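You operate a simulated robot arm through the tools that you are given. There is no shell and no other tool. Be economical: measure what you need, move in short steps, check, and stop when the job is done.

You run a simulated robot arm. Do the job below in one go: nothing can be reset, and whatever is moved stays where it is left.

JOB
Prove the thickness gauge on both brass blocks.
Fine: the wide block must read THICK and the narrow one GOOD; open the jaws after each, put each block back on the orange mat and close the jaws at the end. Set down upright: wide brass block, narrow brass block.
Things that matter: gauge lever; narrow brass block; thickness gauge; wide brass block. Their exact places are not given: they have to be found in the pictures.

Only the result counts: the job must be done as asked and must still hold three seconds after the hand-in. Knocking over, shifting, dropping, spilling or breaking anything else fails it.

ROBOT AND FRAMES
A 6-joint arm with a two-finger gripper on a trunk, on a base that drives. Base frame: it is fixed to the floor where the robot stands at the start and does not move with it; the origin is under the middle of the robot, x ahead of it, y to its left, z up; the surface under the hand at the start is at about z = 800. Lengths are in mm, angles in rad, forces in N, time in s.
With the tool pointing down near the work surface it reaches from about 100 to 840 mm from the robot's upright axis, wherever it stands. Its first joint turns from -2.897 to 2.897 rad. Places, roughly: gauge lever [400, 300, 900]; thickness gauge [500, 200, 800]. Payload 1.66 kg.
The TCP is the grasp point between the finger pads, 16 mm short of the fingertips. In the tool frame z runs along the fingers and y along their closing line. The gripper opens to 111 mm. The gripper's body begins 104 mm behind the TCP.
Orientation is told as [roll, pitch, yaw] about the base's x, y, z axes, in that order, counted from this pose: with the fingers straight down and closing along the base's y, the tool's x points along the base's -x, its y along +y and its z along -z.

CONTROLS
- The arm moves only by the tool arm_command. Its argument "deltas" is a list of rows, each an object of numbers (a shift or turn left out is 0, a gripper value left out holds the last): "x", "y", "z": the shift along the base's x, y, z in cm; "rx", "ry", "rz": the turn, a rotation vector about the base's x, y, z in rad. In form: [{"x": .., "y": .., "z": .., "rx": .., "ry": .., "rz": ..}, ...]. A call has 1 to 12 rows; each row shifts and turns the commanded pose from where the row before left it. "jaw" is the finger opening in cm, from 0 to 11.1, set as the call begins (left out, the last holds). Each row takes 0.2 s and may step no farther than 50 mm and 0.15 rad from the row before; otherwise, or with a gripper value out of range, the whole call is refused. Where a pose cannot be reached the arm comes as near as it can. A force on the tool above 40 N (or 10 N above the force at the start of the call, whichever is more), or a blocked arm, ends the call early, and 0.2 s more pass. Each finger halts on what it meets, pressing with about 22 N; the grip force reading is that of the motor and also rises with nothing between the fingers. The clock runs only during rows and for 0.2 s after the last one: add rows that do not move to give the fingers time. It gives the time, the measured TCP pose, the force on the tool (base axes), the opening and the grip force at its end, in the units of the frame above (readings bear some noise), with the torque about the TCP (base axes, N m) and any sound that the robot's microphone picked up.
- Cameras (640 x 400 px; columns grow to the right, rows downward): "scene" is now at [49.2, 166, 1509.1]; the picture's right is [-0.28, -0.96, 0.00], its down [-0.71, 0.21, -0.67] and it looks along [0.65, -0.19, -0.74] (base axes); focal length 250 px, centre (320, 200). "wrist" rides on the gripper at [70, 14, -143] in the tool frame; the picture's right is [-0.19, 0.98, 0.00], its down [-0.87, -0.17, -0.47] and it looks along [-0.46, -0.09, 0.88] (tool axes); focal length 230 px, centre (320, 200).
- camera(camera): a new picture of that camera. No time passes.
- raise_lower(by): slides the trunk up (or, below 0, down) by that many mm; the arm and the scene camera ride with it, the base frame stays. It gives what a move gives, with no picture.
- roll_base(legs): drives the robot by 1 to 6 legs, each [ahead, left, turn to the left] in mm, mm and rad, along the robot's own axes; the way and the turn of a leg run together, so that a leg with both is an arc; at most 1500 mm and 3.142 rad a leg. The arm and the cameras ride along, it lands a little off, and it stops where it bumps. It gives what a move gives.
- aim_head(pan, tilt): turns the head with the scene camera to pan (to the left, within 2.094 rad either way) and tilt (down, from -0.506 to 1.204), counted from straight ahead of the robot. It gives what a move gives.
- pixel_to_xyz(camera, pixels): there is no depth. For up to 12 entries [column, row, z] of the newest picture of that camera ("zoom" is the newest enlarged one), the place [x, y] in the base frame at which the ray of that pixel passes the height z, good to about 2 mm, but the place of the scene camera against the robot may be out by one fixed shift of up to 12 mm in any direction. No time passes.
- close_up(camera, box): a new picture of the part [left, top, right, bottom] of that camera's present view, enlarged. No time passes.
- hand_in(): hands the job in; it is judged then, once.

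Keep the steps short. Do not move on a guess: measure, check each grasp and each placing, and mend mistakes. In all there are 80 turns and 68 pictures (those below and enlarged ones count). Leave the gripper open and the arm clear of the work at the hand-in unless told otherwise, and finish with a single line.

The tools are called after ">>>" as name(argument=value, ...) on one line, values as JSON. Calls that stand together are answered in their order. arm_command: Moves the arm, as the interface text tells. Its arguments: {"type":"object","properties":{"deltas":{"type":"array"},"jaw":{"type":"number"}},"required":["deltas"]} The other tools are called the same way: raise_lower (by) slides the trunk up or down; roll_base (legs) drives the base; aim_head (pan, tilt) turns the head that bears the scene camera; camera (camera) takes a picture; pixel_to_xyz (camera, pixels) gives the place at which the rays of pixels pass given heights; close_up (camera, box) takes an enlarged picture of a part of a camera's view; hand_in () hands the job in.

At the start:

```text
clock: 0.0
tool_pos: [441.6, -69.7, 1163.9]
ee_rot: [0.001, 0.001, 0.001]
contact_force: [-0.1, 0.4, -0.1]
torque: [-0.03, -0.02, 0.02]
finger_gap: 111.1
grasp_force: 0.0
trunk travel left (down, up): [-100.0, 490.0]
robot x, y, heading: [-2.5, -1.4, 0.001]
head pan, tilt: [-0.281, 0.834]
```

scene: 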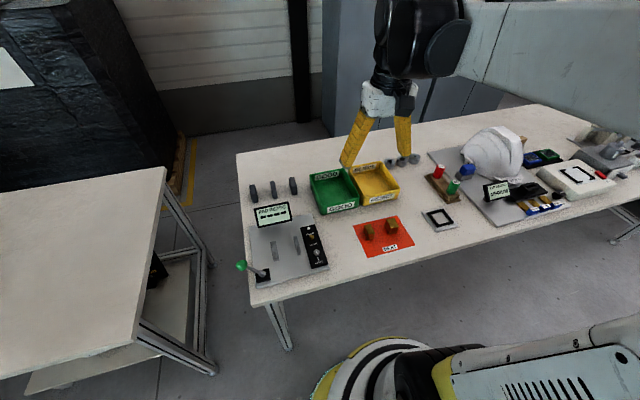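
wrist: 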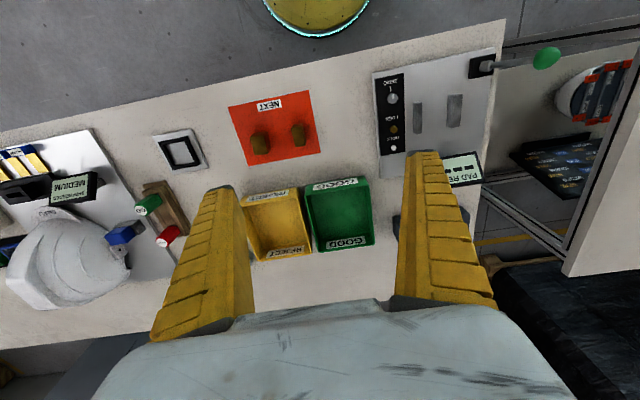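

I see the orange mat with two brass blocks near (382,232) and the gauge near (285,250) with a green-knobbed lever. I'll enlarge both.

>>> close_up(camera="scene", box=[225, 170, 345, 300])

>>> close_up(camera="scene", box=[340, 200, 430, 265])

>>> close_up(camera="wrist", box=[360, 30, 580, 200])

```text
3.08 times, centred on (285, 235) of scene
```

zoom: 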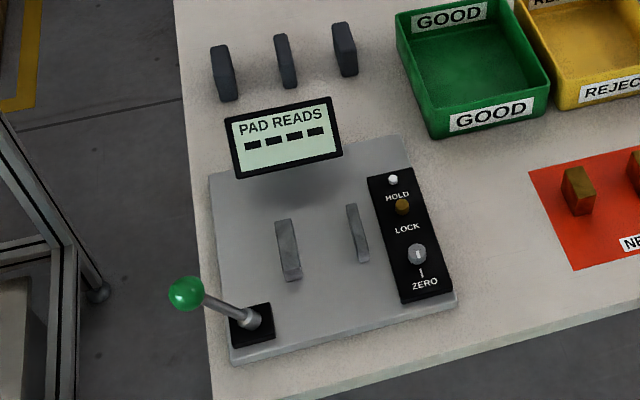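

```text
6.15 times, centred on (385, 232) of scene
```

zoom: 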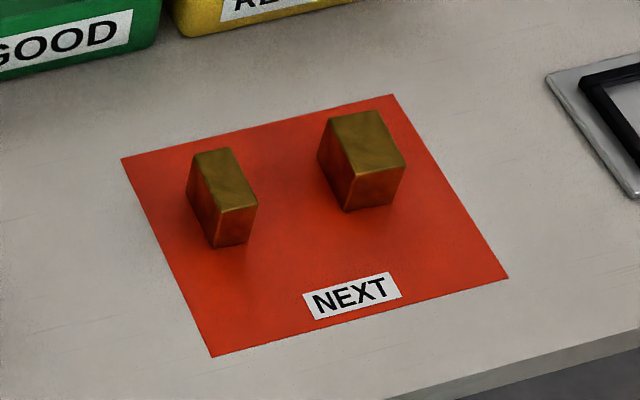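

```text
2.35 times, centred on (470, 115) of wrist
```

zoom: 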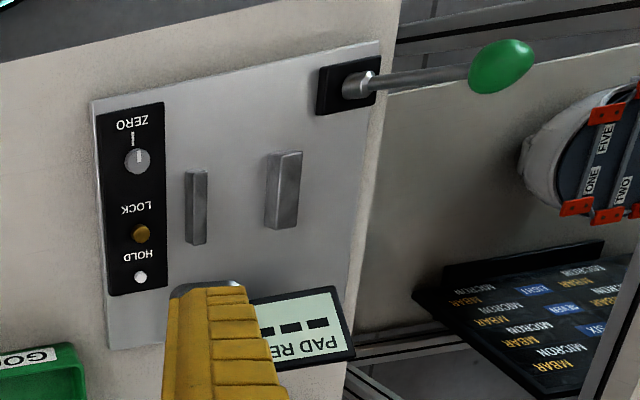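

The gauge has two jaws, a lever leaning left, and HOLD/LOCK/ZERO controls. I'll get rough positions from the wrist picture.

>>> pixel_to_xyz(camera="wrist", pixels=[[418, 118, 830], [454, 110, 830], [483, 66, 830], [547, 57, 900], [260, 145, 840], [298, 134, 840], [393, 99, 820], [394, 129, 820], [393, 148, 820], [229, 106, 800], [319, 152, 800]])

>>> pixel_to_xyz(camera="scene", pixels=[[275, 249, 840], [297, 244, 840], [268, 273, 830], [241, 265, 900], [368, 230, 850], [392, 223, 850], [285, 190, 850], [350, 186, 820]])

```text
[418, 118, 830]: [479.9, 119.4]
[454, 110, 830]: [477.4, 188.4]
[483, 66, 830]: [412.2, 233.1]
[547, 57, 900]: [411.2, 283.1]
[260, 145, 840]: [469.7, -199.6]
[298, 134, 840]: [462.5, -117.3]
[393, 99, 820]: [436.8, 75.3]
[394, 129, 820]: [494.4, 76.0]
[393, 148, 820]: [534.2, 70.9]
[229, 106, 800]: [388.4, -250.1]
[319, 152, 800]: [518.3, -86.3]
```

```text
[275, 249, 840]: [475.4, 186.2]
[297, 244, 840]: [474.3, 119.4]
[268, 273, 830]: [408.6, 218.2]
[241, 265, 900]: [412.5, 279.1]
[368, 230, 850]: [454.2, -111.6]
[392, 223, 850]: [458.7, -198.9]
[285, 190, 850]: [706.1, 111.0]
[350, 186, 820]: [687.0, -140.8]
```

Estimates from both cameras agree fairly well. I'll move the arm to look at the gauge from nearer, staying well above everything.

>>> arm_command(deltas=[{"x": -1.2, "y": 3.6, "z": -1.8}, {"x": -1.2, "y": 3.6, "z": -1.8}, {"x": -1.2, "y": 3.6, "z": -1.8}, {"x": -1.2, "y": 3.6, "z": -1.8}, {"x": -1.2, "y": 3.6, "z": -1.8}, {"x": -1.2, "y": 3.6, "z": -1.8}, {}])

>>> camera(camera="wrist")

```text
clock: 1.6
tool_pos: [371.6, 146.1, 1053.4]
ee_rot: [0.0, 0.0, 0.002]
contact_force: [0.1, 0.3, 0.4]
torque: [-0.01, -0.01, 0.03]
finger_gap: 111.0
grasp_force: 0.1
trunk travel left (down, up): [-100.0, 490.0]
robot x, y, heading: [2.2, 0.1, 0.002]
head pan, tilt: [-0.281, 0.834]
```

```text
62 pictures are left
```

wrist: 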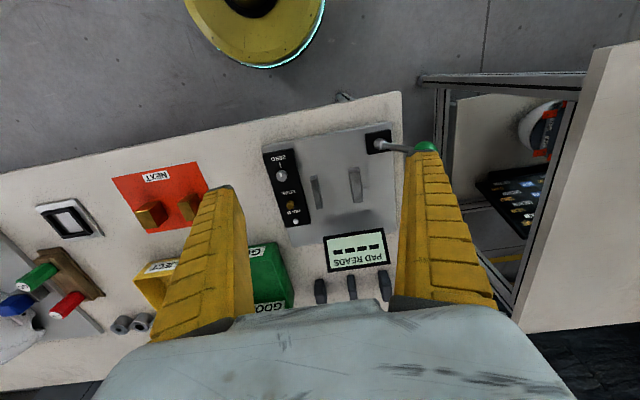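

>>> close_up(camera="wrist", box=[250, 110, 450, 235])

>>> close_up(camera="wrist", box=[100, 150, 220, 240])

```text
3.20 times, centred on (350, 172) of wrist
```

zoom: 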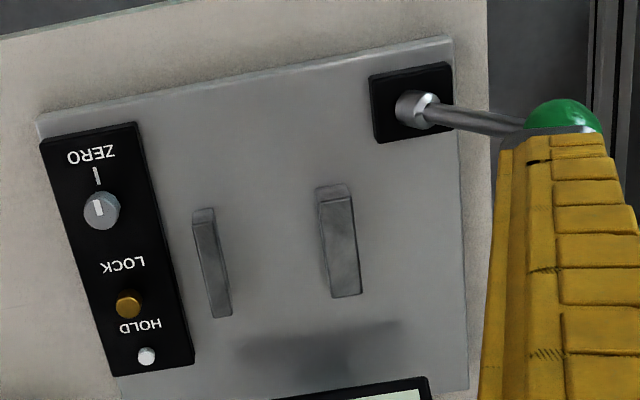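

```text
4.44 times, centred on (160, 195) of wrist
```

zoom: 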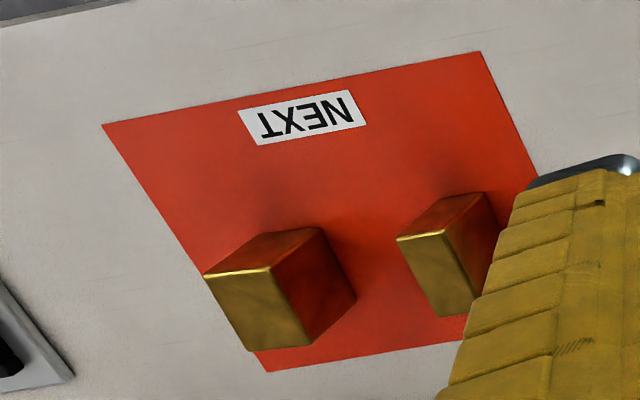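

>>> pixel_to_xyz(camera="wrist", pixels=[[310.3, 178.9, 830], [317.2, 177.6, 830], [316.6, 208.9, 830], [322.5, 207, 830], [350, 172.6, 830], [360, 170.8, 830], [353.8, 202.6, 830], [362.5, 201.7, 830], [395.3, 148, 815], [371.5, 154, 815], [368, 136, 815], [391, 129, 815]])

>>> pixel_to_xyz(camera="zoom", pixels=[[205, 278, 840], [270, 270, 840], [310, 348, 840], [250, 350, 840], [398, 239, 840], [443, 232, 840], [483, 298, 840], [438, 315, 840], [315, 228, 800], [357, 298, 800], [490, 193, 800]])

```text
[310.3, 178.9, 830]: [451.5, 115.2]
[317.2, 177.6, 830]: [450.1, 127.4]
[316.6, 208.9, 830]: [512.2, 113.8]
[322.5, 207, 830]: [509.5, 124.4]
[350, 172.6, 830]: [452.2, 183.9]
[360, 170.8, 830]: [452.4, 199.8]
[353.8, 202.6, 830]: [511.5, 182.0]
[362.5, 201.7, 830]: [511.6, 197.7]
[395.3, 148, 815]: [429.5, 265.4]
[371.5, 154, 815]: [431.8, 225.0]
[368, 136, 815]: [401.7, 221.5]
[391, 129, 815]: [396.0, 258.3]
```

```text
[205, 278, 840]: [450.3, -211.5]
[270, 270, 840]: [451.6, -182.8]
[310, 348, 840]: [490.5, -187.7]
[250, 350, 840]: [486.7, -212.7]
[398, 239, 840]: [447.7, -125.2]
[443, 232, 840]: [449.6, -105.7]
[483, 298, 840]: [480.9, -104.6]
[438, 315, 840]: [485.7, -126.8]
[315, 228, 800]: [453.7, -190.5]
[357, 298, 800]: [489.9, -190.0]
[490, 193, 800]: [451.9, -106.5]
```

Jaws: right inner face y≈126, left inner y≈183, x≈452–511. Blocks: narrow centre ≈(467,-116), wide ≈(471,-198). I'll turn the gripper 90° (closing along x) and hover over the wide block to measure.

>>> arm_command(deltas=[{"x": 0.91, "y": -3.13, "z": -0.36, "rz": 0.1428}, {"x": 0.91, "y": -3.13, "z": -0.36, "rz": 0.1428}, {"x": 0.91, "y": -3.13, "z": -0.36, "rz": 0.1428}, {"x": 0.91, "y": -3.13, "z": -0.36, "rz": 0.1428}, {"x": 0.91, "y": -3.13, "z": -0.36, "rz": 0.1428}, {"x": 0.91, "y": -3.13, "z": -0.36, "rz": 0.1428}, {"x": 0.91, "y": -3.13, "z": -0.36, "rz": 0.1428}, {"x": 0.91, "y": -3.13, "z": -0.36, "rz": 0.1428}, {"x": 0.91, "y": -3.13, "z": -0.36, "rz": 0.1428}, {"x": 0.91, "y": -3.13, "z": -0.36, "rz": 0.1428}, {"x": 0.91, "y": -3.13, "z": -0.36, "rz": 0.1428}, {}])

>>> camera(camera="wrist")

```text
clock: 4.2
tool_pos: [471.0, -196.6, 1015.5]
ee_rot: [0.0, 0.0, 1.571]
contact_force: [0.3, -0.6, -0.3]
torque: [0.0, 0.0, -0.02]
finger_gap: 110.9
grasp_force: 0.1
trunk travel left (down, up): [-100.0, 490.0]
robot x, y, heading: [0.6, 2.0, 0.001]
head pan, tilt: [-0.281, 0.834]
```

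```text
59 pictures are left
```

wrist: 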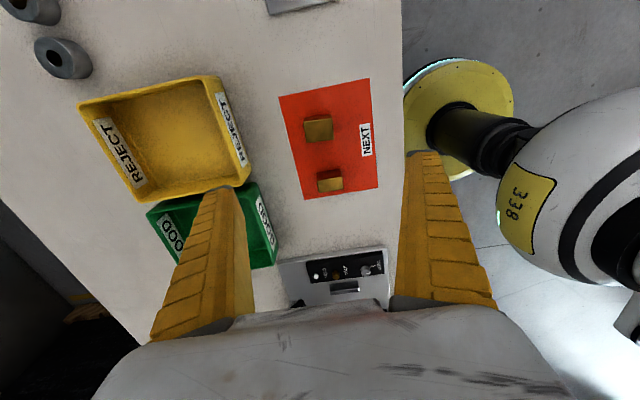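

>>> close_up(camera="wrist", box=[270, 80, 390, 205])

```text
3.20 times, centred on (330, 142) of wrist
```

zoom: 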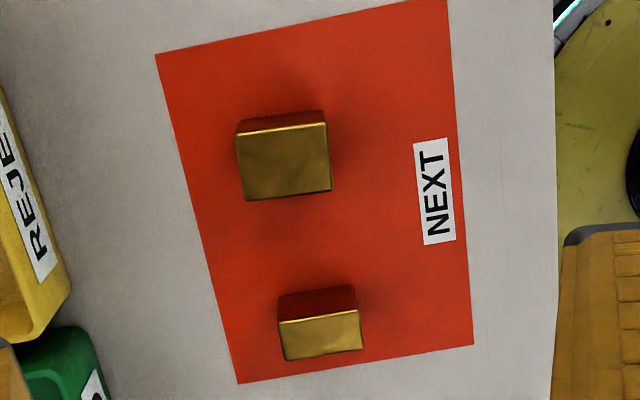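

>>> pixel_to_xyz(camera="zoom", pixels=[[237, 136, 835], [327, 124, 835], [331, 190, 835], [245, 200, 835], [238, 120, 800], [322, 111, 800], [278, 322, 835], [358, 310, 835], [362, 349, 835], [285, 360, 835], [280, 296, 800], [352, 285, 800]])

```text
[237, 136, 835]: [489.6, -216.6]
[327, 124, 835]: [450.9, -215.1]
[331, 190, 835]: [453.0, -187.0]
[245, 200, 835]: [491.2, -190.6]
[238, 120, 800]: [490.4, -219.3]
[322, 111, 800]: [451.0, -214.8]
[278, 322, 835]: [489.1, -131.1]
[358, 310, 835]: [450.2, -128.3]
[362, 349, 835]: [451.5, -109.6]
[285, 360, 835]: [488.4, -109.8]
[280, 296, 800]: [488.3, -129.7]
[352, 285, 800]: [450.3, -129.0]
```

Wide block: x 451–491, y −216..−188.5, top z≈835. Descend to TCP z≈826 with jaws at 70 mm.

>>> arm_command(deltas=[{"y": -0.6, "z": -3.0}, {"z": -4.0}, {"z": -4.0}, {"z": -4.0}, {"z": -2.5}, {"z": -1.4}, {}], jaw=7.0)

>>> camera(camera="wrist")

```text
clock: 5.8
tool_pos: [469.0, -205.5, 825.2]
ee_rot: [0.001, 0.0, 1.571]
contact_force: [0.6, -0.6, 0.3]
torque: [-0.01, -0.05, -0.02]
finger_gap: 71.8
grasp_force: 1.1
trunk travel left (down, up): [-100.0, 490.0]
robot x, y, heading: [-2.3, -2.9, -0.005]
head pan, tilt: [-0.281, 0.834]
```

```text
57 pictures are left
```

wrist: 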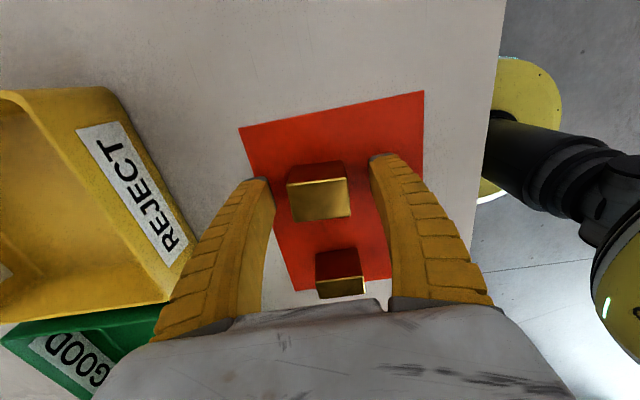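

Fingers bracket the block. Close.

>>> arm_command(deltas=[{}, {}, {}], jaw=2.5)

>>> arm_command(deltas=[{"z": 3.0}, {"z": 4.0}, {"z": 4.0}, {"z": 4.0}, {}])

>>> camera(camera="wrist")

```text
clock: 6.6
tool_pos: [470.1, -203.9, 825.8]
ee_rot: [0.0, 0.0, 1.57]
contact_force: [1.0, -0.3, 7.8]
torque: [-0.01, -0.02, -0.07]
finger_gap: 37.6
grasp_force: 22.4
trunk travel left (down, up): [-100.0, 490.0]
robot x, y, heading: [0.8, 0.9, 0.002]
head pan, tilt: [-0.281, 0.834]
```

```text
clock: 7.8
tool_pos: [469.7, -202.6, 975.7]
ee_rot: [0.0, 0.001, 1.57]
contact_force: [-0.6, 0.4, -1.9]
torque: [-0.04, 0.0, 0.01]
finger_gap: 35.4
grasp_force: 21.6
trunk travel left (down, up): [-100.0, 490.0]
robot x, y, heading: [0.4, 1.7, -0.001]
head pan, tilt: [-0.281, 0.834]
```

```text
56 pictures are left
```

wrist: 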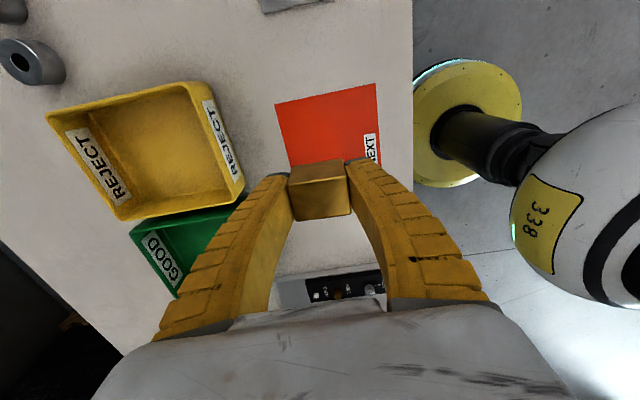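

Block is held. Carry it to y≈60 at z≈1020 to look at the gauge.

>>> arm_command(deltas=[{"z": 2.5, "x": 0.15, "y": 3.7}, {"z": 2, "x": 0.15, "y": 3.7}, {"x": 0.15, "y": 3.7}, {"x": 0.15, "y": 3.7}, {"x": 0.15, "y": 3.7}, {"x": 0.2, "y": 3.7}, {"x": 0.15, "y": 3.7}, {}])

>>> camera(camera="wrist")

```text
clock: 9.6
tool_pos: [482.1, 55.9, 1021.5]
ee_rot: [-0.001, 0.0, 1.572]
contact_force: [-0.7, -0.5, -2.1]
torque: [-0.03, 0.02, 0.0]
finger_gap: 34.9
grasp_force: 22.0
trunk travel left (down, up): [-100.0, 490.0]
robot x, y, heading: [2.3, 0.9, 0.0]
head pan, tilt: [-0.281, 0.834]
```

```text
55 pictures are left
```

wrist: 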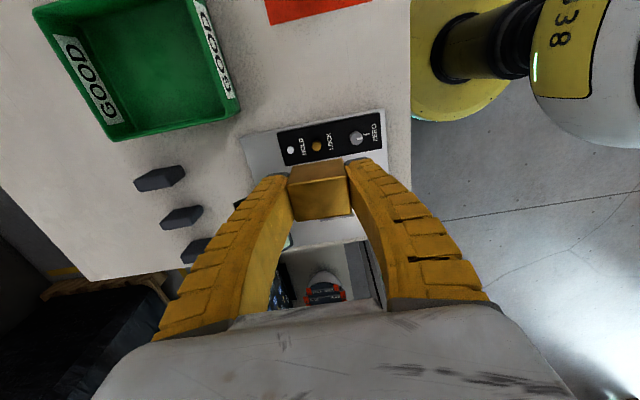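

Display triangulates to x≥556, so it's clear of the gripper. Move above the jaw gap (y≈153.5) and lower to TCP z≈870 (block bottom ≈845, above jaw tops ≈830), then check.

>>> arm_command(deltas=[{"y": 3.3}, {"y": 3.3}, {"y": 3.2, "x": -0.1}, {"z": -4}, {"z": -4}, {"z": -4}, {"z": -3.1}, {}, {}])

>>> close_up(camera="scene", box=[225, 180, 345, 300])

>>> camera(camera="wrist")

```text
clock: 11.6
tool_pos: [480.9, 153.6, 869.2]
ee_rot: [-0.001, 0.002, 1.571]
contact_force: [-0.4, -0.1, -0.7]
torque: [0.02, -0.02, 0.0]
finger_gap: 35.1
grasp_force: 22.1
trunk travel left (down, up): [-100.0, 490.0]
robot x, y, heading: [0.6, -5.3, -0.001]
head pan, tilt: [-0.281, 0.834]
```

```text
3.33 times, centred on (285, 240) of scene
```

zoom: 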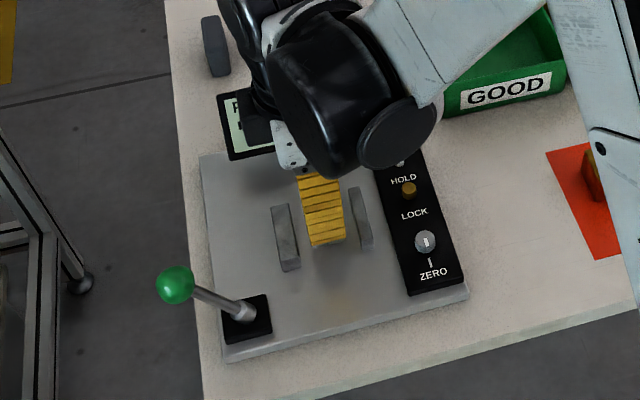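

```text
53 pictures are left
```

wrist: 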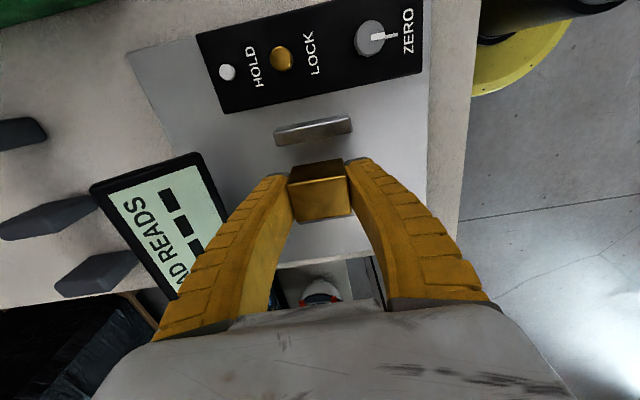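

Well centred over the gap. Lower in small steps until touching.

>>> arm_command(deltas=[{"z": -1.5}, {"z": -0.8}, {"z": -0.3}, {"z": -0.2}, {"z": -0.2}, {}])

```text
clock: 13.0
tool_pos: [479.9, 154.0, 840.4]
ee_rot: [0.002, 0.0, 1.571]
contact_force: [0.6, 0.5, 0.6]
torque: [0.04, 0.03, 0.02]
finger_gap: 35.6
grasp_force: 22.4
trunk travel left (down, up): [-100.0, 490.0]
robot x, y, heading: [-0.1, -3.5, -0.001]
head pan, tilt: [-0.281, 0.834]
```

>>> arm_command(deltas=[{"z": -0.1}, {"z": -0.1}, {"z": -0.1}, {}])

>>> close_up(camera="wrist", box=[230, 80, 410, 240])

```text
clock: 14.0
tool_pos: [479.8, 153.4, 837.1]
ee_rot: [-0.002, -0.001, 1.571]
contact_force: [3.0, -0.9, 15.1]
torque: [0.04, -0.05, -0.05]
finger_gap: 41.0
grasp_force: 22.0
trunk travel left (down, up): [-100.0, 490.0]
robot x, y, heading: [2.8, 0.8, 0.001]
head pan, tilt: [-0.281, 0.834]
```

```text
2.50 times, centred on (320, 160) of wrist
```

zoom: 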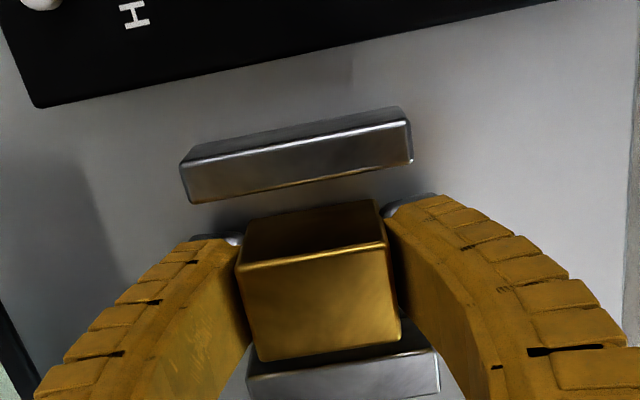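

Contact at TCP z≈837.5: it's on the plate between the jaws. Back off 1 mm, release, and rise.

>>> arm_command(deltas=[{"z": 0.1}, {}, {}])

>>> arm_command(deltas=[{}, {}, {}], jaw=6.2)

>>> arm_command(deltas=[{"z": 2}, {"z": 4}, {"z": 4}, {"z": 4}, {"z": 4}, {}])

>>> camera(camera="wrist")

```text
clock: 14.8
tool_pos: [479.6, 153.4, 839.5]
ee_rot: [0.0, 0.0, 1.571]
contact_force: [4.9, -1.3, 13.0]
torque: [-0.02, -0.03, -0.04]
finger_gap: 39.5
grasp_force: 22.2
trunk travel left (down, up): [-100.0, 490.0]
robot x, y, heading: [-0.2, -0.7, 0.001]
head pan, tilt: [-0.281, 0.834]
```

```text
clock: 15.6
tool_pos: [480.0, 154.7, 838.6]
ee_rot: [-0.001, 0.0, 1.571]
contact_force: [0.0, -0.9, -0.9]
torque: [0.0, 0.0, -0.01]
finger_gap: 63.6
grasp_force: 1.5
trunk travel left (down, up): [-100.0, 490.0]
robot x, y, heading: [-3.2, 0.2, -0.005]
head pan, tilt: [-0.281, 0.834]
```

```text
clock: 17.0
tool_pos: [480.3, 151.9, 1018.8]
ee_rot: [0.0, 0.001, 1.572]
contact_force: [0.3, 0.7, 0.8]
torque: [0.01, -0.01, -0.04]
finger_gap: 63.9
grasp_force: 1.5
trunk travel left (down, up): [-100.0, 490.0]
robot x, y, heading: [-2.4, 0.6, -0.006]
head pan, tilt: [-0.281, 0.834]
```

```text
51 pictures are left
```

wrist: 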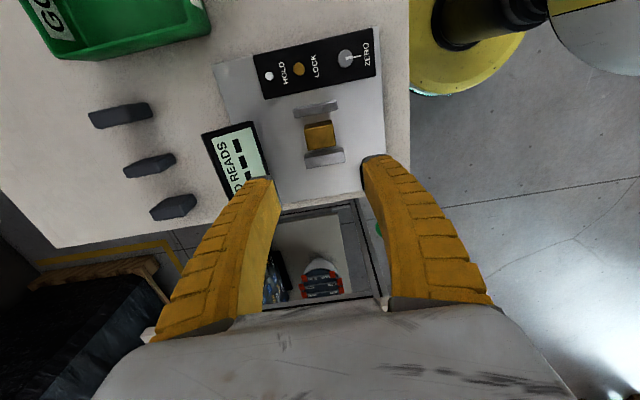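

Block sits between the jaws at (320,135). Next the lever: move to (408,230) at height, jaws closed, and look at the knob.

>>> arm_command(deltas=[{"x": -3.6, "y": 2.0}, {"x": -3.6, "y": 2.0}, {}], jaw=0)

>>> camera(camera="wrist")

>>> close_up(camera="scene", box=[225, 180, 345, 300])

```text
clock: 17.8
tool_pos: [407.1, 193.1, 1018.2]
ee_rot: [0.0, 0.0, 1.57]
contact_force: [0.0, -0.1, 1.0]
torque: [-0.01, -0.01, -0.02]
finger_gap: 0.1
grasp_force: 21.4
trunk travel left (down, up): [-100.0, 490.0]
robot x, y, heading: [-3.2, 1.4, -0.004]
head pan, tilt: [-0.281, 0.834]
```

```text
50 pictures are left
```

wrist: 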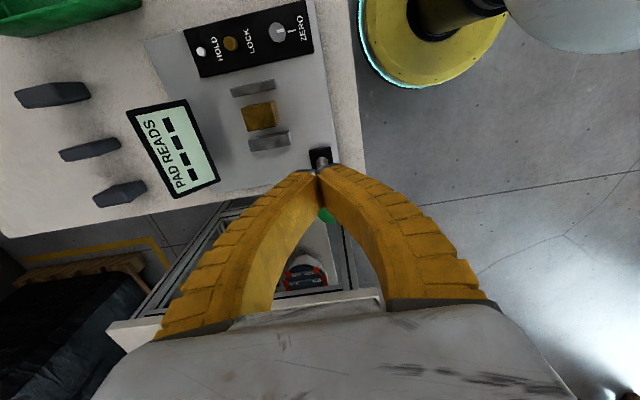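

```text
3.33 times, centred on (285, 240) of scene
```

zoom: 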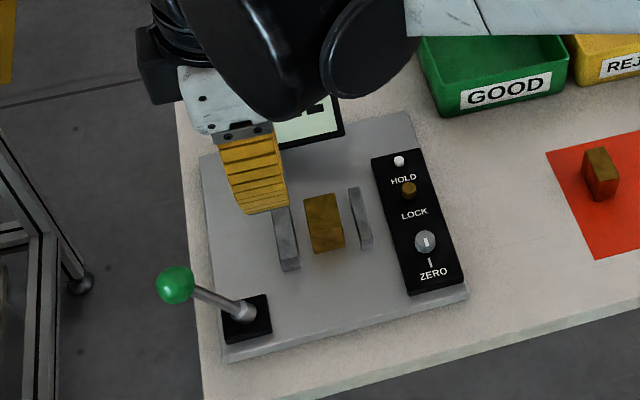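

Knob is hidden behind the fingers; shift aside for a clear view.

>>> arm_command(deltas=[{"x": -3.5, "y": -2.0}, {"x": -3.5, "y": -2.0}, {}])

>>> camera(camera="wrist")

```text
clock: 18.6
tool_pos: [337.8, 155.6, 1018.5]
ee_rot: [-0.001, -0.001, 1.571]
contact_force: [0.0, -0.6, -0.6]
torque: [-0.01, -0.02, 0.0]
finger_gap: 0.2
grasp_force: 22.7
trunk travel left (down, up): [-100.0, 490.0]
robot x, y, heading: [1.7, -0.3, 0.001]
head pan, tilt: [-0.281, 0.834]
```

```text
48 pictures are left
```

wrist: 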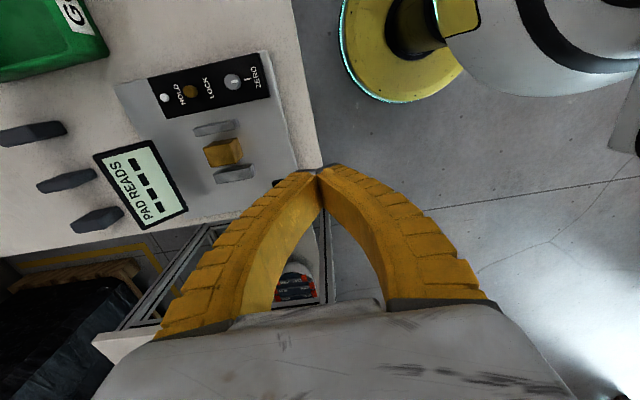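

Triangulated from the scene and first wrist pictures: knob ≈(408,276,911). I'll go to its far side (y≈332) and lower to TCP z≈907.

>>> arm_command(deltas=[{"x": 1.7, "y": 4.4}, {"x": 1.7, "y": 4.4}, {"x": 1.8, "y": 4.4}, {"x": 1.8, "y": 4.4}, {"z": -4}, {"z": -4}, {"z": -3.1}, {}])

>>> camera(camera="wrist")

>>> close_up(camera="scene", box=[205, 180, 345, 300])

```text
clock: 20.4
tool_pos: [405.7, 329.6, 909.1]
ee_rot: [0.002, 0.0, 1.57]
contact_force: [-1.0, -0.8, -0.2]
torque: [0.02, 0.01, 0.03]
finger_gap: 0.0
grasp_force: 21.8
trunk travel left (down, up): [-100.0, 490.0]
robot x, y, heading: [1.5, 0.2, -0.004]
head pan, tilt: [-0.281, 0.834]
```

```text
47 pictures are left
```

wrist: 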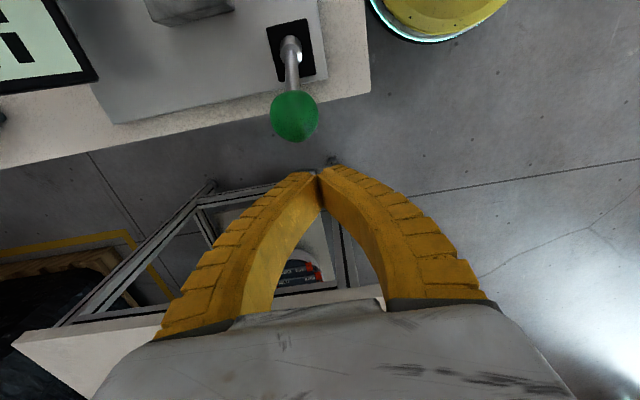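

```text
3.33 times, centred on (275, 240) of scene
```

zoom: 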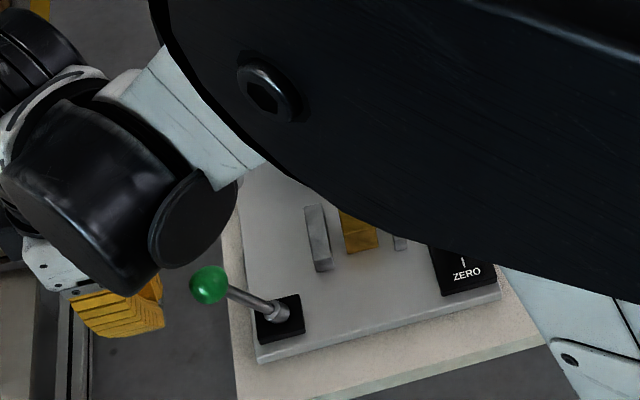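

>>> pixel_to_xyz(camera="wrist", pixels=[[294, 115, 905], [294, 115, 890], [294, 115, 915], [271, 112, 905], [318, 115, 905], [291, 46, 830]])

```text
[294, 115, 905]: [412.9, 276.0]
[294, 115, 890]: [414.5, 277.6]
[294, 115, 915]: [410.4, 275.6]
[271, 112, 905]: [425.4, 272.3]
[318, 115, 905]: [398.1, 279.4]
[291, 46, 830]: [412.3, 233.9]
```

Knob x≈412.5. Align x (+6 mm) and push toward −y in small steps.

>>> arm_command(deltas=[{"x": 0.6, "y": -1.0}, {"y": -1.0}, {"y": -0.7}, {"y": -0.7}, {"y": -0.7}, {}])

>>> camera(camera="wrist")

```text
clock: 21.8
tool_pos: [414.7, 287.5, 907.6]
ee_rot: [0.001, -0.001, 1.572]
contact_force: [-0.9, -0.1, -0.5]
torque: [0.0, -0.01, 0.01]
finger_gap: 0.0
grasp_force: 21.9
trunk travel left (down, up): [-100.0, 490.0]
robot x, y, heading: [3.2, -1.4, 0.0]
head pan, tilt: [-0.281, 0.834]
```

```text
45 pictures are left
```

wrist: 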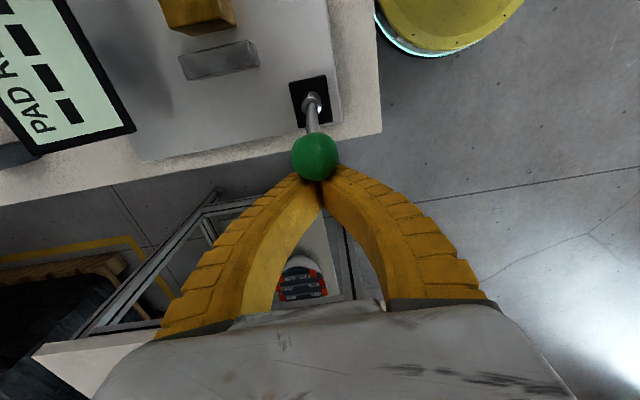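

No force yet, about to touch. Continue.

>>> arm_command(deltas=[{"y": -0.7}, {"y": -0.7}, {"y": -0.7}, {"y": -0.7}, {}])

>>> camera(camera="wrist")

```text
clock: 23.0
tool_pos: [412.9, 258.6, 907.8]
ee_rot: [0.001, 0.0, 1.572]
contact_force: [0.2, -0.3, 0.2]
torque: [0.0, -0.01, 0.02]
finger_gap: 0.3
grasp_force: 22.3
trunk travel left (down, up): [-100.0, 490.0]
robot x, y, heading: [0.2, 2.5, -0.005]
head pan, tilt: [-0.281, 0.834]
```

```text
44 pictures are left
```

wrist: 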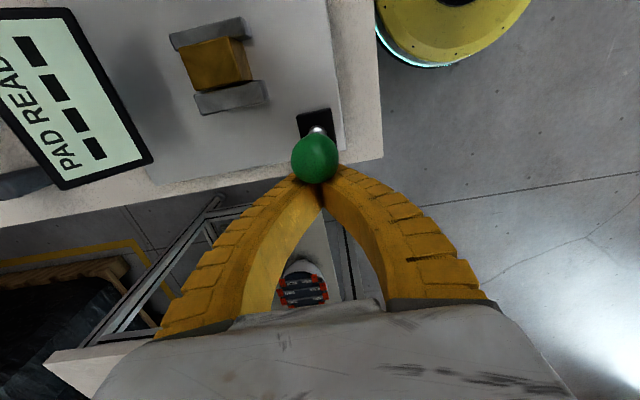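

The lever is moving and the jaws are closing on the block. Continue.

>>> arm_command(deltas=[{"y": -0.6}, {"y": -0.6}, {"y": -0.6}, {"y": -0.6}, {}])

>>> camera(camera="wrist")

```text
clock: 24.2
tool_pos: [413.4, 236.3, 907.8]
ee_rot: [-0.001, 0.001, 1.568]
contact_force: [0.0, 0.7, 0.3]
torque: [0.0, 0.01, 0.0]
finger_gap: 0.0
grasp_force: 21.8
trunk travel left (down, up): [-100.0, 490.0]
robot x, y, heading: [-0.7, -3.9, 0.002]
head pan, tilt: [-0.281, 0.834]
```

```text
43 pictures are left
```

wrist: 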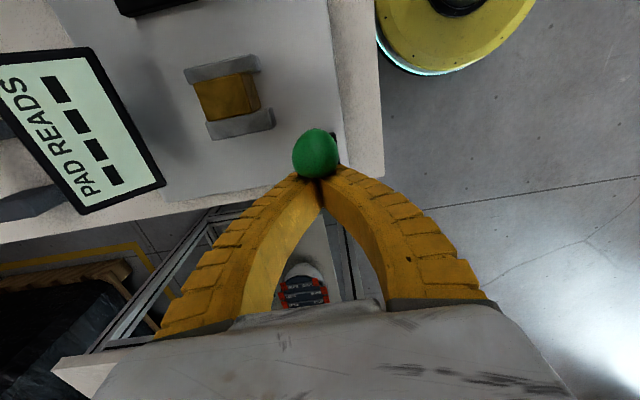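

Jaws touch the block; display still dashes. Keep pushing gently.

>>> arm_command(deltas=[{"y": -0.6}, {"y": -0.6}, {"y": -0.6}, {"y": -0.6}, {}])

>>> camera(camera="wrist")

```text
clock: 25.1
tool_pos: [415.0, 226.2, 907.8]
ee_rot: [-0.001, -0.009, 1.58]
contact_force: [-0.8, 16.7, 0.4]
torque: [0.04, 0.06, -0.09]
finger_gap: 0.0
grasp_force: 21.5
trunk travel left (down, up): [-100.0, 490.0]
robot x, y, heading: [2.3, 2.2, 0.0]
head pan, tilt: [-0.281, 0.834]
stopped in row 4: the force on the tool passed its limit at 45 N (the readings are from after the stop); the commanded pose is now the measured one
```

```text
42 pictures are left
```

wrist: 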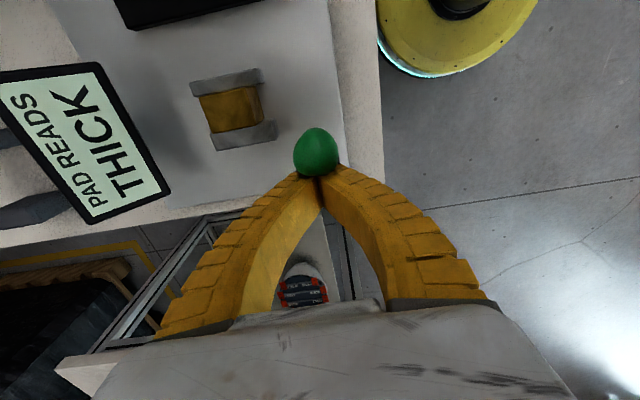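

Display reads THICK. Back off a bit and find the knob.

>>> arm_command(deltas=[{"y": 2.0}, {"y": 2.5}, {}, {}, {}])

>>> camera(camera="wrist")

```text
clock: 26.3
tool_pos: [414.4, 265.6, 909.2]
ee_rot: [0.001, -0.008, 1.575]
contact_force: [0.5, 0.0, 0.6]
torque: [0.02, -0.03, -0.03]
finger_gap: 0.1
grasp_force: 22.0
trunk travel left (down, up): [-100.0, 490.0]
robot x, y, heading: [-0.5, 0.2, 0.002]
head pan, tilt: [-0.281, 0.834]
```

```text
41 pictures are left
```

wrist: 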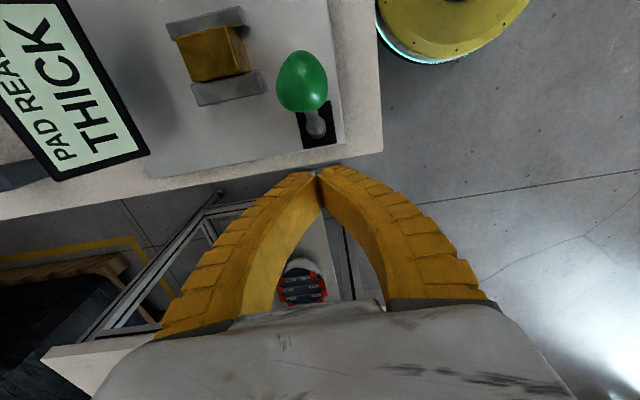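

>>> pixel_to_xyz(camera="wrist", pixels=[[302, 80, 910], [302, 80, 920], [315, 125, 830], [302, 52, 910], [302, 110, 900]])

```text
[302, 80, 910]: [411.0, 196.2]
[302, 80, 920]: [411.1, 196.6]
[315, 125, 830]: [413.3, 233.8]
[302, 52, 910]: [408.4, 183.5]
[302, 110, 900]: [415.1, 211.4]
```

Knob is now at (411,196,~912). Lift, cross over to its −y side (y≈150), lower, and push back +y.

>>> arm_command(deltas=[{"z": 4}, {"z": 4, "x": -0.2}, {"y": -4}, {"y": -4}, {"y": -3.6}, {"z": -4}, {"z": -4}, {}])

>>> arm_command(deltas=[{"y": 1.2}, {"y": 1.2}, {"y": 1.2}, {"y": 1.2}, {"y": 1.2}, {"y": 1.0}, {"y": 1.0}, {}])

>>> close_up(camera="scene", box=[205, 180, 345, 300])

```text
clock: 28.1
tool_pos: [411.6, 151.3, 906.2]
ee_rot: [0.001, -0.01, 1.576]
contact_force: [0.6, 0.1, -0.3]
torque: [0.03, 0.01, 0.02]
finger_gap: 0.1
grasp_force: 22.6
trunk travel left (down, up): [-100.0, 490.0]
robot x, y, heading: [1.2, -1.1, 0.003]
head pan, tilt: [-0.281, 0.834]
```

```text
clock: 29.9
tool_pos: [411.6, 230.3, 907.9]
ee_rot: [0.001, -0.011, 1.575]
contact_force: [-0.5, -0.2, 0.1]
torque: [0.02, -0.01, 0.0]
finger_gap: 0.0
grasp_force: 29.1
trunk travel left (down, up): [-100.0, 490.0]
robot x, y, heading: [-4.9, 3.4, 0.005]
head pan, tilt: [-0.281, 0.834]
```

```text
3.33 times, centred on (275, 240) of scene
```

zoom: 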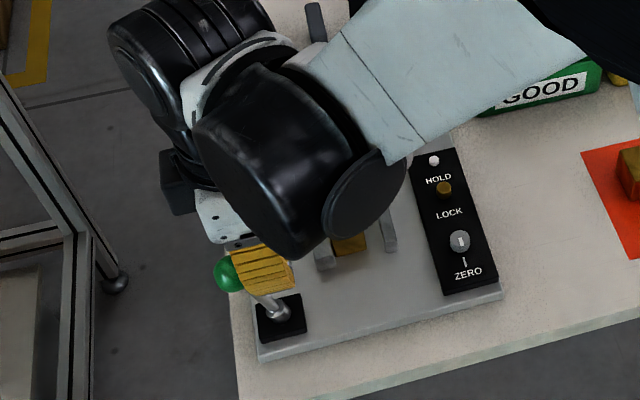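

Lever is going back. Continue to the end stop.

>>> arm_command(deltas=[{"y": 0.6}, {"y": 0.6}, {"y": 0.6}, {"y": 0.6}, {}])

```text
clock: 31.3
tool_pos: [412.4, 248.2, 907.5]
ee_rot: [-0.002, -0.002, 1.57]
contact_force: [-0.8, -13.7, -2.9]
torque: [-0.07, -0.02, 0.0]
finger_gap: 5.8
grasp_force: 28.3
trunk travel left (down, up): [-100.0, 490.0]
robot x, y, heading: [1.1, 1.3, 0.004]
head pan, tilt: [-0.281, 0.834]
stopped in row 5: the force on the tool passed its limit at 41 N (the readings are from after the stop); the commanded pose is now the measured one
```

End stop reached. Back off, lift, and look.

>>> arm_command(deltas=[{"y": -2.0}, {"z": 4}, {"z": 4}, {"z": 3.1}, {"x": 3.4, "y": -3.6}, {"x": 3.4, "y": -3.6}, {}], jaw=7.0)

>>> camera(camera="wrist")

>>> close_up(camera="wrist", box=[200, 50, 400, 200])

```text
clock: 32.9
tool_pos: [479.8, 159.2, 1019.4]
ee_rot: [0.001, -0.002, 1.572]
contact_force: [0.2, 0.1, -0.6]
torque: [0.03, -0.03, 0.03]
finger_gap: 71.9
grasp_force: 1.3
trunk travel left (down, up): [-100.0, 490.0]
robot x, y, heading: [-0.2, 1.4, 0.001]
head pan, tilt: [-0.281, 0.834]
```

```text
39 pictures are left
```

wrist: 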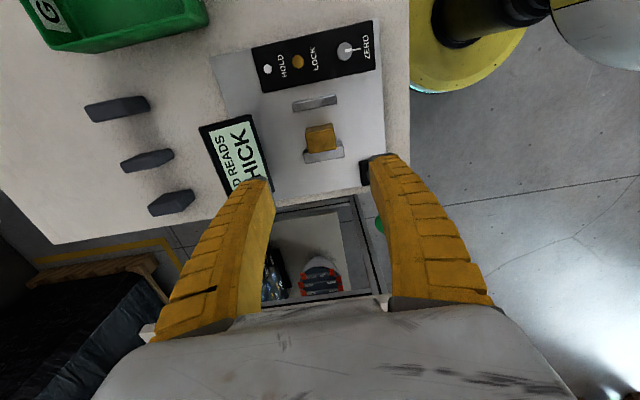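

```text
2.67 times, centred on (300, 125) of wrist
```

zoom: 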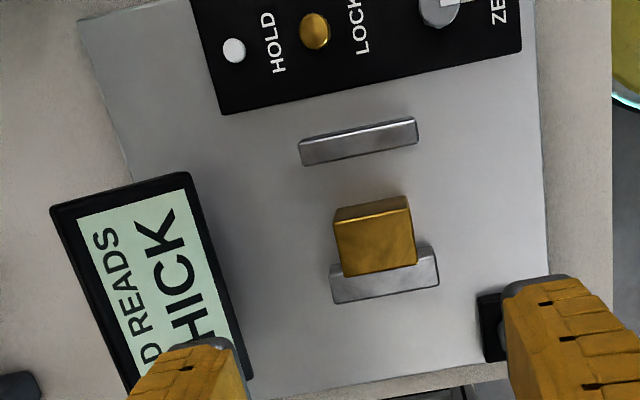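

Jaws open, block rests beside the left jaw; reading held at THICK. Locate the block.

>>> pixel_to_xyz(camera="zoom", pixels=[[335, 224, 848], [411, 210, 848], [417, 264, 848], [343, 277, 848], [301, 166, 830], [417, 146, 830]])

```text
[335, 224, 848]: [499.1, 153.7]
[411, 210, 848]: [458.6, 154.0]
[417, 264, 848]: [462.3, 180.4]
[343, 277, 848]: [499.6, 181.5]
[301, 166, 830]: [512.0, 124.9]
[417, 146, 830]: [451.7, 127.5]
```

Block centre ≈(480,167.5). Grip slightly off-centre at y≈163 so the 30 mm fingers don't rub the left jaw. Descend to z≈838.5.

>>> arm_command(deltas=[{"y": 0.5, "z": -4}, {"z": -4}, {"z": -4}, {"z": -3}, {"z": -2}, {"z": -1.1}, {}])

>>> camera(camera="wrist")

```text
clock: 34.5
tool_pos: [480.0, 164.6, 837.5]
ee_rot: [0.0, -0.004, 1.573]
contact_force: [0.3, -0.5, 0.4]
torque: [-0.02, -0.02, 0.0]
finger_gap: 71.5
grasp_force: 0.9
trunk travel left (down, up): [-100.0, 490.0]
robot x, y, heading: [-0.2, -0.7, 0.001]
head pan, tilt: [-0.281, 0.834]
```

```text
37 pictures are left
```

wrist: 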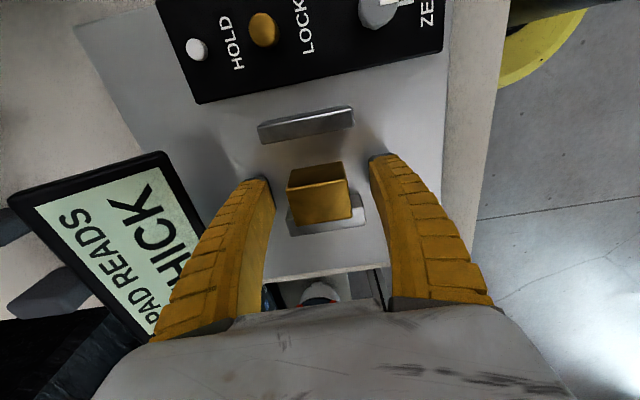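

>>> arm_command(deltas=[{"y": -0.1}, {}, {}], jaw=2.5)

>>> arm_command(deltas=[{"z": 0.3, "y": -0.3}, {"z": 1.7}, {"z": 4}, {"z": 4}, {"z": 4}, {"z": 4}, {}])

>>> camera(camera="wrist")

```text
clock: 35.3
tool_pos: [479.9, 164.7, 838.2]
ee_rot: [0.0, -0.004, 1.572]
contact_force: [0.0, 3.4, 7.2]
torque: [0.06, 0.01, 0.02]
finger_gap: 37.4
grasp_force: 21.8
trunk travel left (down, up): [-100.0, 490.0]
robot x, y, heading: [-2.9, -0.4, 0.003]
head pan, tilt: [-0.281, 0.834]
```

```text
clock: 36.9
tool_pos: [479.5, 161.8, 1018.2]
ee_rot: [0.001, -0.003, 1.574]
contact_force: [0.3, -0.2, -2.3]
torque: [0.02, 0.02, 0.02]
finger_gap: 34.9
grasp_force: 21.8
trunk travel left (down, up): [-100.0, 490.0]
robot x, y, heading: [-2.5, -0.1, -0.001]
head pan, tilt: [-0.281, 0.834]
```

```text
36 pictures are left
```

wrist: 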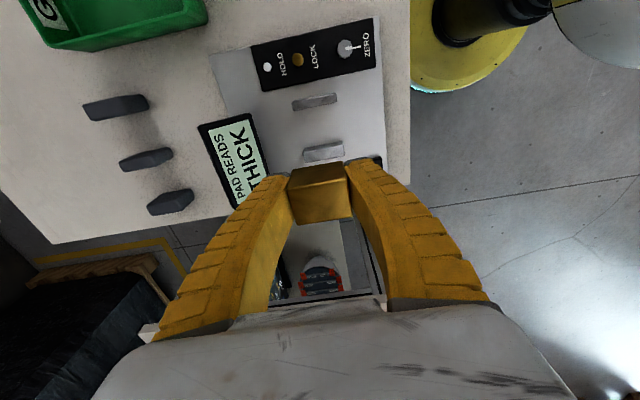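

Held. Carry it back to its old spot on the mat.

>>> arm_command(deltas=[{"x": -0.1, "y": -4.1}, {"x": -0.1, "y": -4.1}, {"x": -0.1, "y": -4.1}, {"x": -0.1, "y": -4.1}, {"x": -0.1, "y": -4.1}, {"x": -0.1, "y": -4.1}, {"x": -0.1, "y": -4.1}, {"x": -0.1, "y": -4.1}, {"x": -0.1, "y": -4.1}, {}])

>>> arm_command(deltas=[{"z": -4}, {"z": -4}, {"z": -4}, {"z": -4}, {"z": -2.5}, {}, {}])

>>> camera(camera="wrist")

```text
clock: 39.1
tool_pos: [470.0, -209.0, 1017.6]
ee_rot: [0.001, -0.003, 1.572]
contact_force: [0.0, -0.2, -2.4]
torque: [0.03, 0.03, 0.0]
finger_gap: 35.1
grasp_force: 22.2
trunk travel left (down, up): [-100.0, 490.0]
robot x, y, heading: [4.2, -2.8, -0.001]
head pan, tilt: [-0.281, 0.834]
```

```text
clock: 40.7
tool_pos: [469.9, -208.6, 833.7]
ee_rot: [0.001, -0.004, 1.571]
contact_force: [-0.3, -0.1, -1.4]
torque: [0.0, 0.03, 0.0]
finger_gap: 35.1
grasp_force: 22.3
trunk travel left (down, up): [-100.0, 490.0]
robot x, y, heading: [1.7, -0.8, 0.005]
head pan, tilt: [-0.281, 0.834]
```

```text
35 pictures are left
```

wrist: 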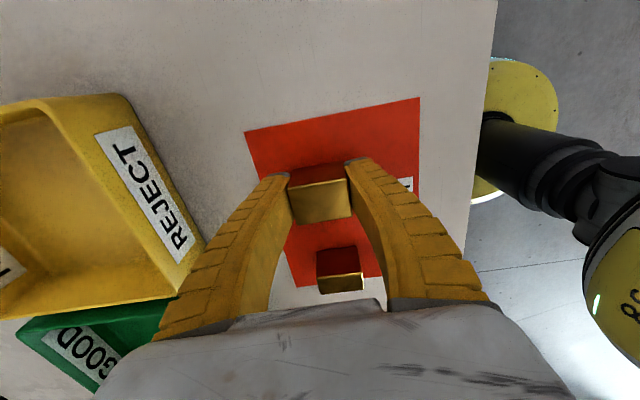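

>>> arm_command(deltas=[{"z": -0.3}, {"z": -0.2}, {"z": -0.15}, {"z": -0.15}, {}])

```text
clock: 41.9
tool_pos: [470.5, -208.0, 824.8]
ee_rot: [0.0, -0.003, 1.572]
contact_force: [2.0, 0.1, 4.3]
torque: [0.04, -0.02, -0.03]
finger_gap: 36.0
grasp_force: 22.0
trunk travel left (down, up): [-100.0, 490.0]
robot x, y, heading: [2.0, 1.5, 0.001]
head pan, tilt: [-0.281, 0.834]
```

Contact (force +6 N). Release and rise.

>>> arm_command(deltas=[{}, {}, {}], jaw=7.0)

>>> arm_command(deltas=[{"z": 3}, {"z": 4}, {"z": 4}, {"z": 4}, {"y": 2.2}, {"y": 2.2}, {}])

>>> camera(camera="wrist")

```text
clock: 42.7
tool_pos: [470.1, -208.9, 825.3]
ee_rot: [0.001, -0.002, 1.574]
contact_force: [0.1, 0.4, -0.4]
torque: [-0.01, 0.01, 0.04]
finger_gap: 71.6
grasp_force: 1.1
trunk travel left (down, up): [-100.0, 490.0]
robot x, y, heading: [0.4, -1.0, -0.006]
head pan, tilt: [-0.281, 0.834]
```

```text
clock: 44.3
tool_pos: [469.3, -162.5, 973.6]
ee_rot: [0.0, -0.003, 1.573]
contact_force: [0.2, 0.6, -1.0]
torque: [0.01, -0.01, -0.03]
finger_gap: 71.5
grasp_force: 0.8
trunk travel left (down, up): [-100.0, 490.0]
robot x, y, heading: [-1.5, 0.6, -0.003]
head pan, tilt: [-0.281, 0.834]
```

```text
34 pictures are left
```

wrist: 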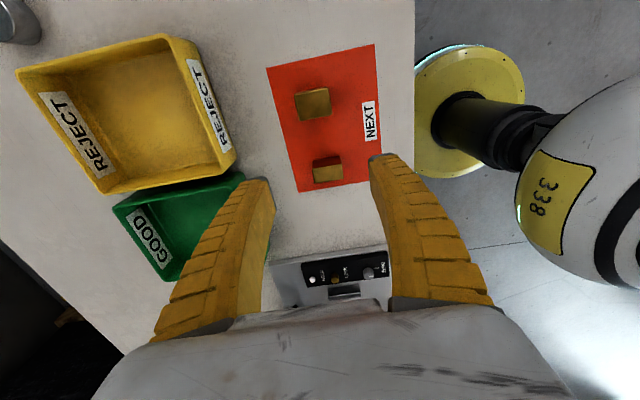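

Wide block upright on the mat. Now the narrow one at (470,−120).

>>> arm_command(deltas=[{"y": 2.2}, {"y": 2.2}, {"z": -4}, {"z": -4}, {"z": -4}, {"z": -2.7}, {}])

>>> camera(camera="wrist")

```text
clock: 45.9
tool_pos: [470.6, -119.0, 827.8]
ee_rot: [0.0, -0.003, 1.573]
contact_force: [-0.7, -0.9, -0.6]
torque: [0.03, -0.01, 0.0]
finger_gap: 71.4
grasp_force: 1.1
trunk travel left (down, up): [-100.0, 490.0]
robot x, y, heading: [2.0, 0.6, -0.006]
head pan, tilt: [-0.281, 0.834]
```

```text
33 pictures are left
```

wrist: 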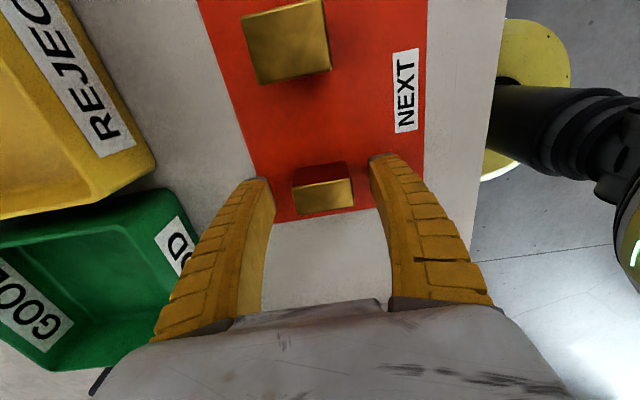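

>>> arm_command(deltas=[{"z": -0.1}, {}, {}], jaw=2.5)

>>> arm_command(deltas=[{"z": 3}, {"z": 4}, {"z": 4}, {"z": 4}, {"z": 4}, {}])

>>> arm_command(deltas=[{"x": 0.15, "y": 3.9}, {"x": 0.15, "y": 3.9}, {"x": 0.15, "y": 3.9}, {"x": 0.15, "y": 3.9}, {"x": 0.15, "y": 3.9}, {"x": 0.15, "y": 3.9}, {"x": 0.1, "y": 3.9}, {}])

>>> camera(camera="wrist")

```text
clock: 46.7
tool_pos: [471.1, -118.5, 827.4]
ee_rot: [0.001, -0.006, 1.573]
contact_force: [3.3, -0.1, 11.0]
torque: [-0.03, -0.04, -0.05]
finger_gap: 38.4
grasp_force: 22.5
trunk travel left (down, up): [-100.0, 490.0]
robot x, y, heading: [0.9, 3.6, -0.0]
head pan, tilt: [-0.281, 0.834]
```

```text
clock: 48.1
tool_pos: [470.9, -122.2, 1017.2]
ee_rot: [0.0, -0.004, 1.573]
contact_force: [0.4, 0.3, -2.1]
torque: [0.0, 0.0, 0.02]
finger_gap: 34.8
grasp_force: 21.8
trunk travel left (down, up): [-100.0, 490.0]
robot x, y, heading: [0.3, 0.5, -0.001]
head pan, tilt: [-0.281, 0.834]
```

```text
clock: 49.9
tool_pos: [482.0, 152.1, 1015.0]
ee_rot: [0.001, -0.005, 1.574]
contact_force: [-0.4, -0.5, -3.4]
torque: [0.01, 0.01, -0.01]
finger_gap: 35.0
grasp_force: 22.7
trunk travel left (down, up): [-100.0, 490.0]
robot x, y, heading: [-2.2, -6.2, 0.004]
head pan, tilt: [-0.281, 0.834]
```

```text
32 pictures are left
```

wrist: 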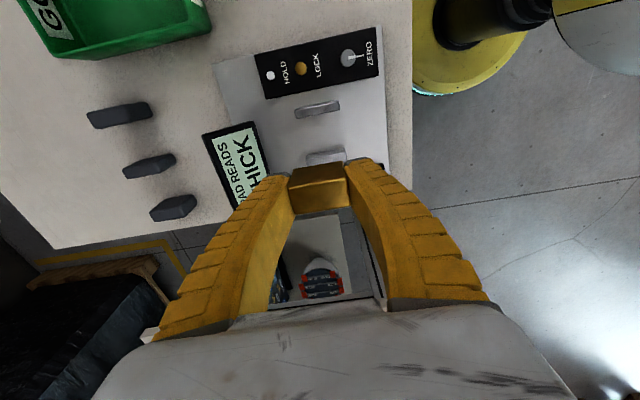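

Same position as before; lower onto the plate.

>>> arm_command(deltas=[{"z": -4}, {"z": -4}, {"z": -4}, {"z": -3}, {"z": -1.6}, {"z": -0.5}, {}])

>>> arm_command(deltas=[{"z": -0.15}, {"z": -0.1}, {"z": -0.1}, {}])

```text
clock: 51.5
tool_pos: [481.3, 152.8, 844.8]
ee_rot: [0.001, -0.003, 1.574]
contact_force: [-0.1, -0.7, -2.4]
torque: [-0.02, -0.04, -0.01]
finger_gap: 35.0
grasp_force: 22.5
trunk travel left (down, up): [-100.0, 490.0]
robot x, y, heading: [1.3, 1.4, -0.001]
head pan, tilt: [-0.281, 0.834]
```

```text
clock: 52.5
tool_pos: [481.2, 152.7, 842.2]
ee_rot: [0.001, -0.003, 1.571]
contact_force: [-0.9, -0.4, 1.4]
torque: [0.0, -0.04, -0.05]
finger_gap: 35.9
grasp_force: 22.7
trunk travel left (down, up): [-100.0, 490.0]
robot x, y, heading: [1.3, 3.9, -0.002]
head pan, tilt: [-0.281, 0.834]
```

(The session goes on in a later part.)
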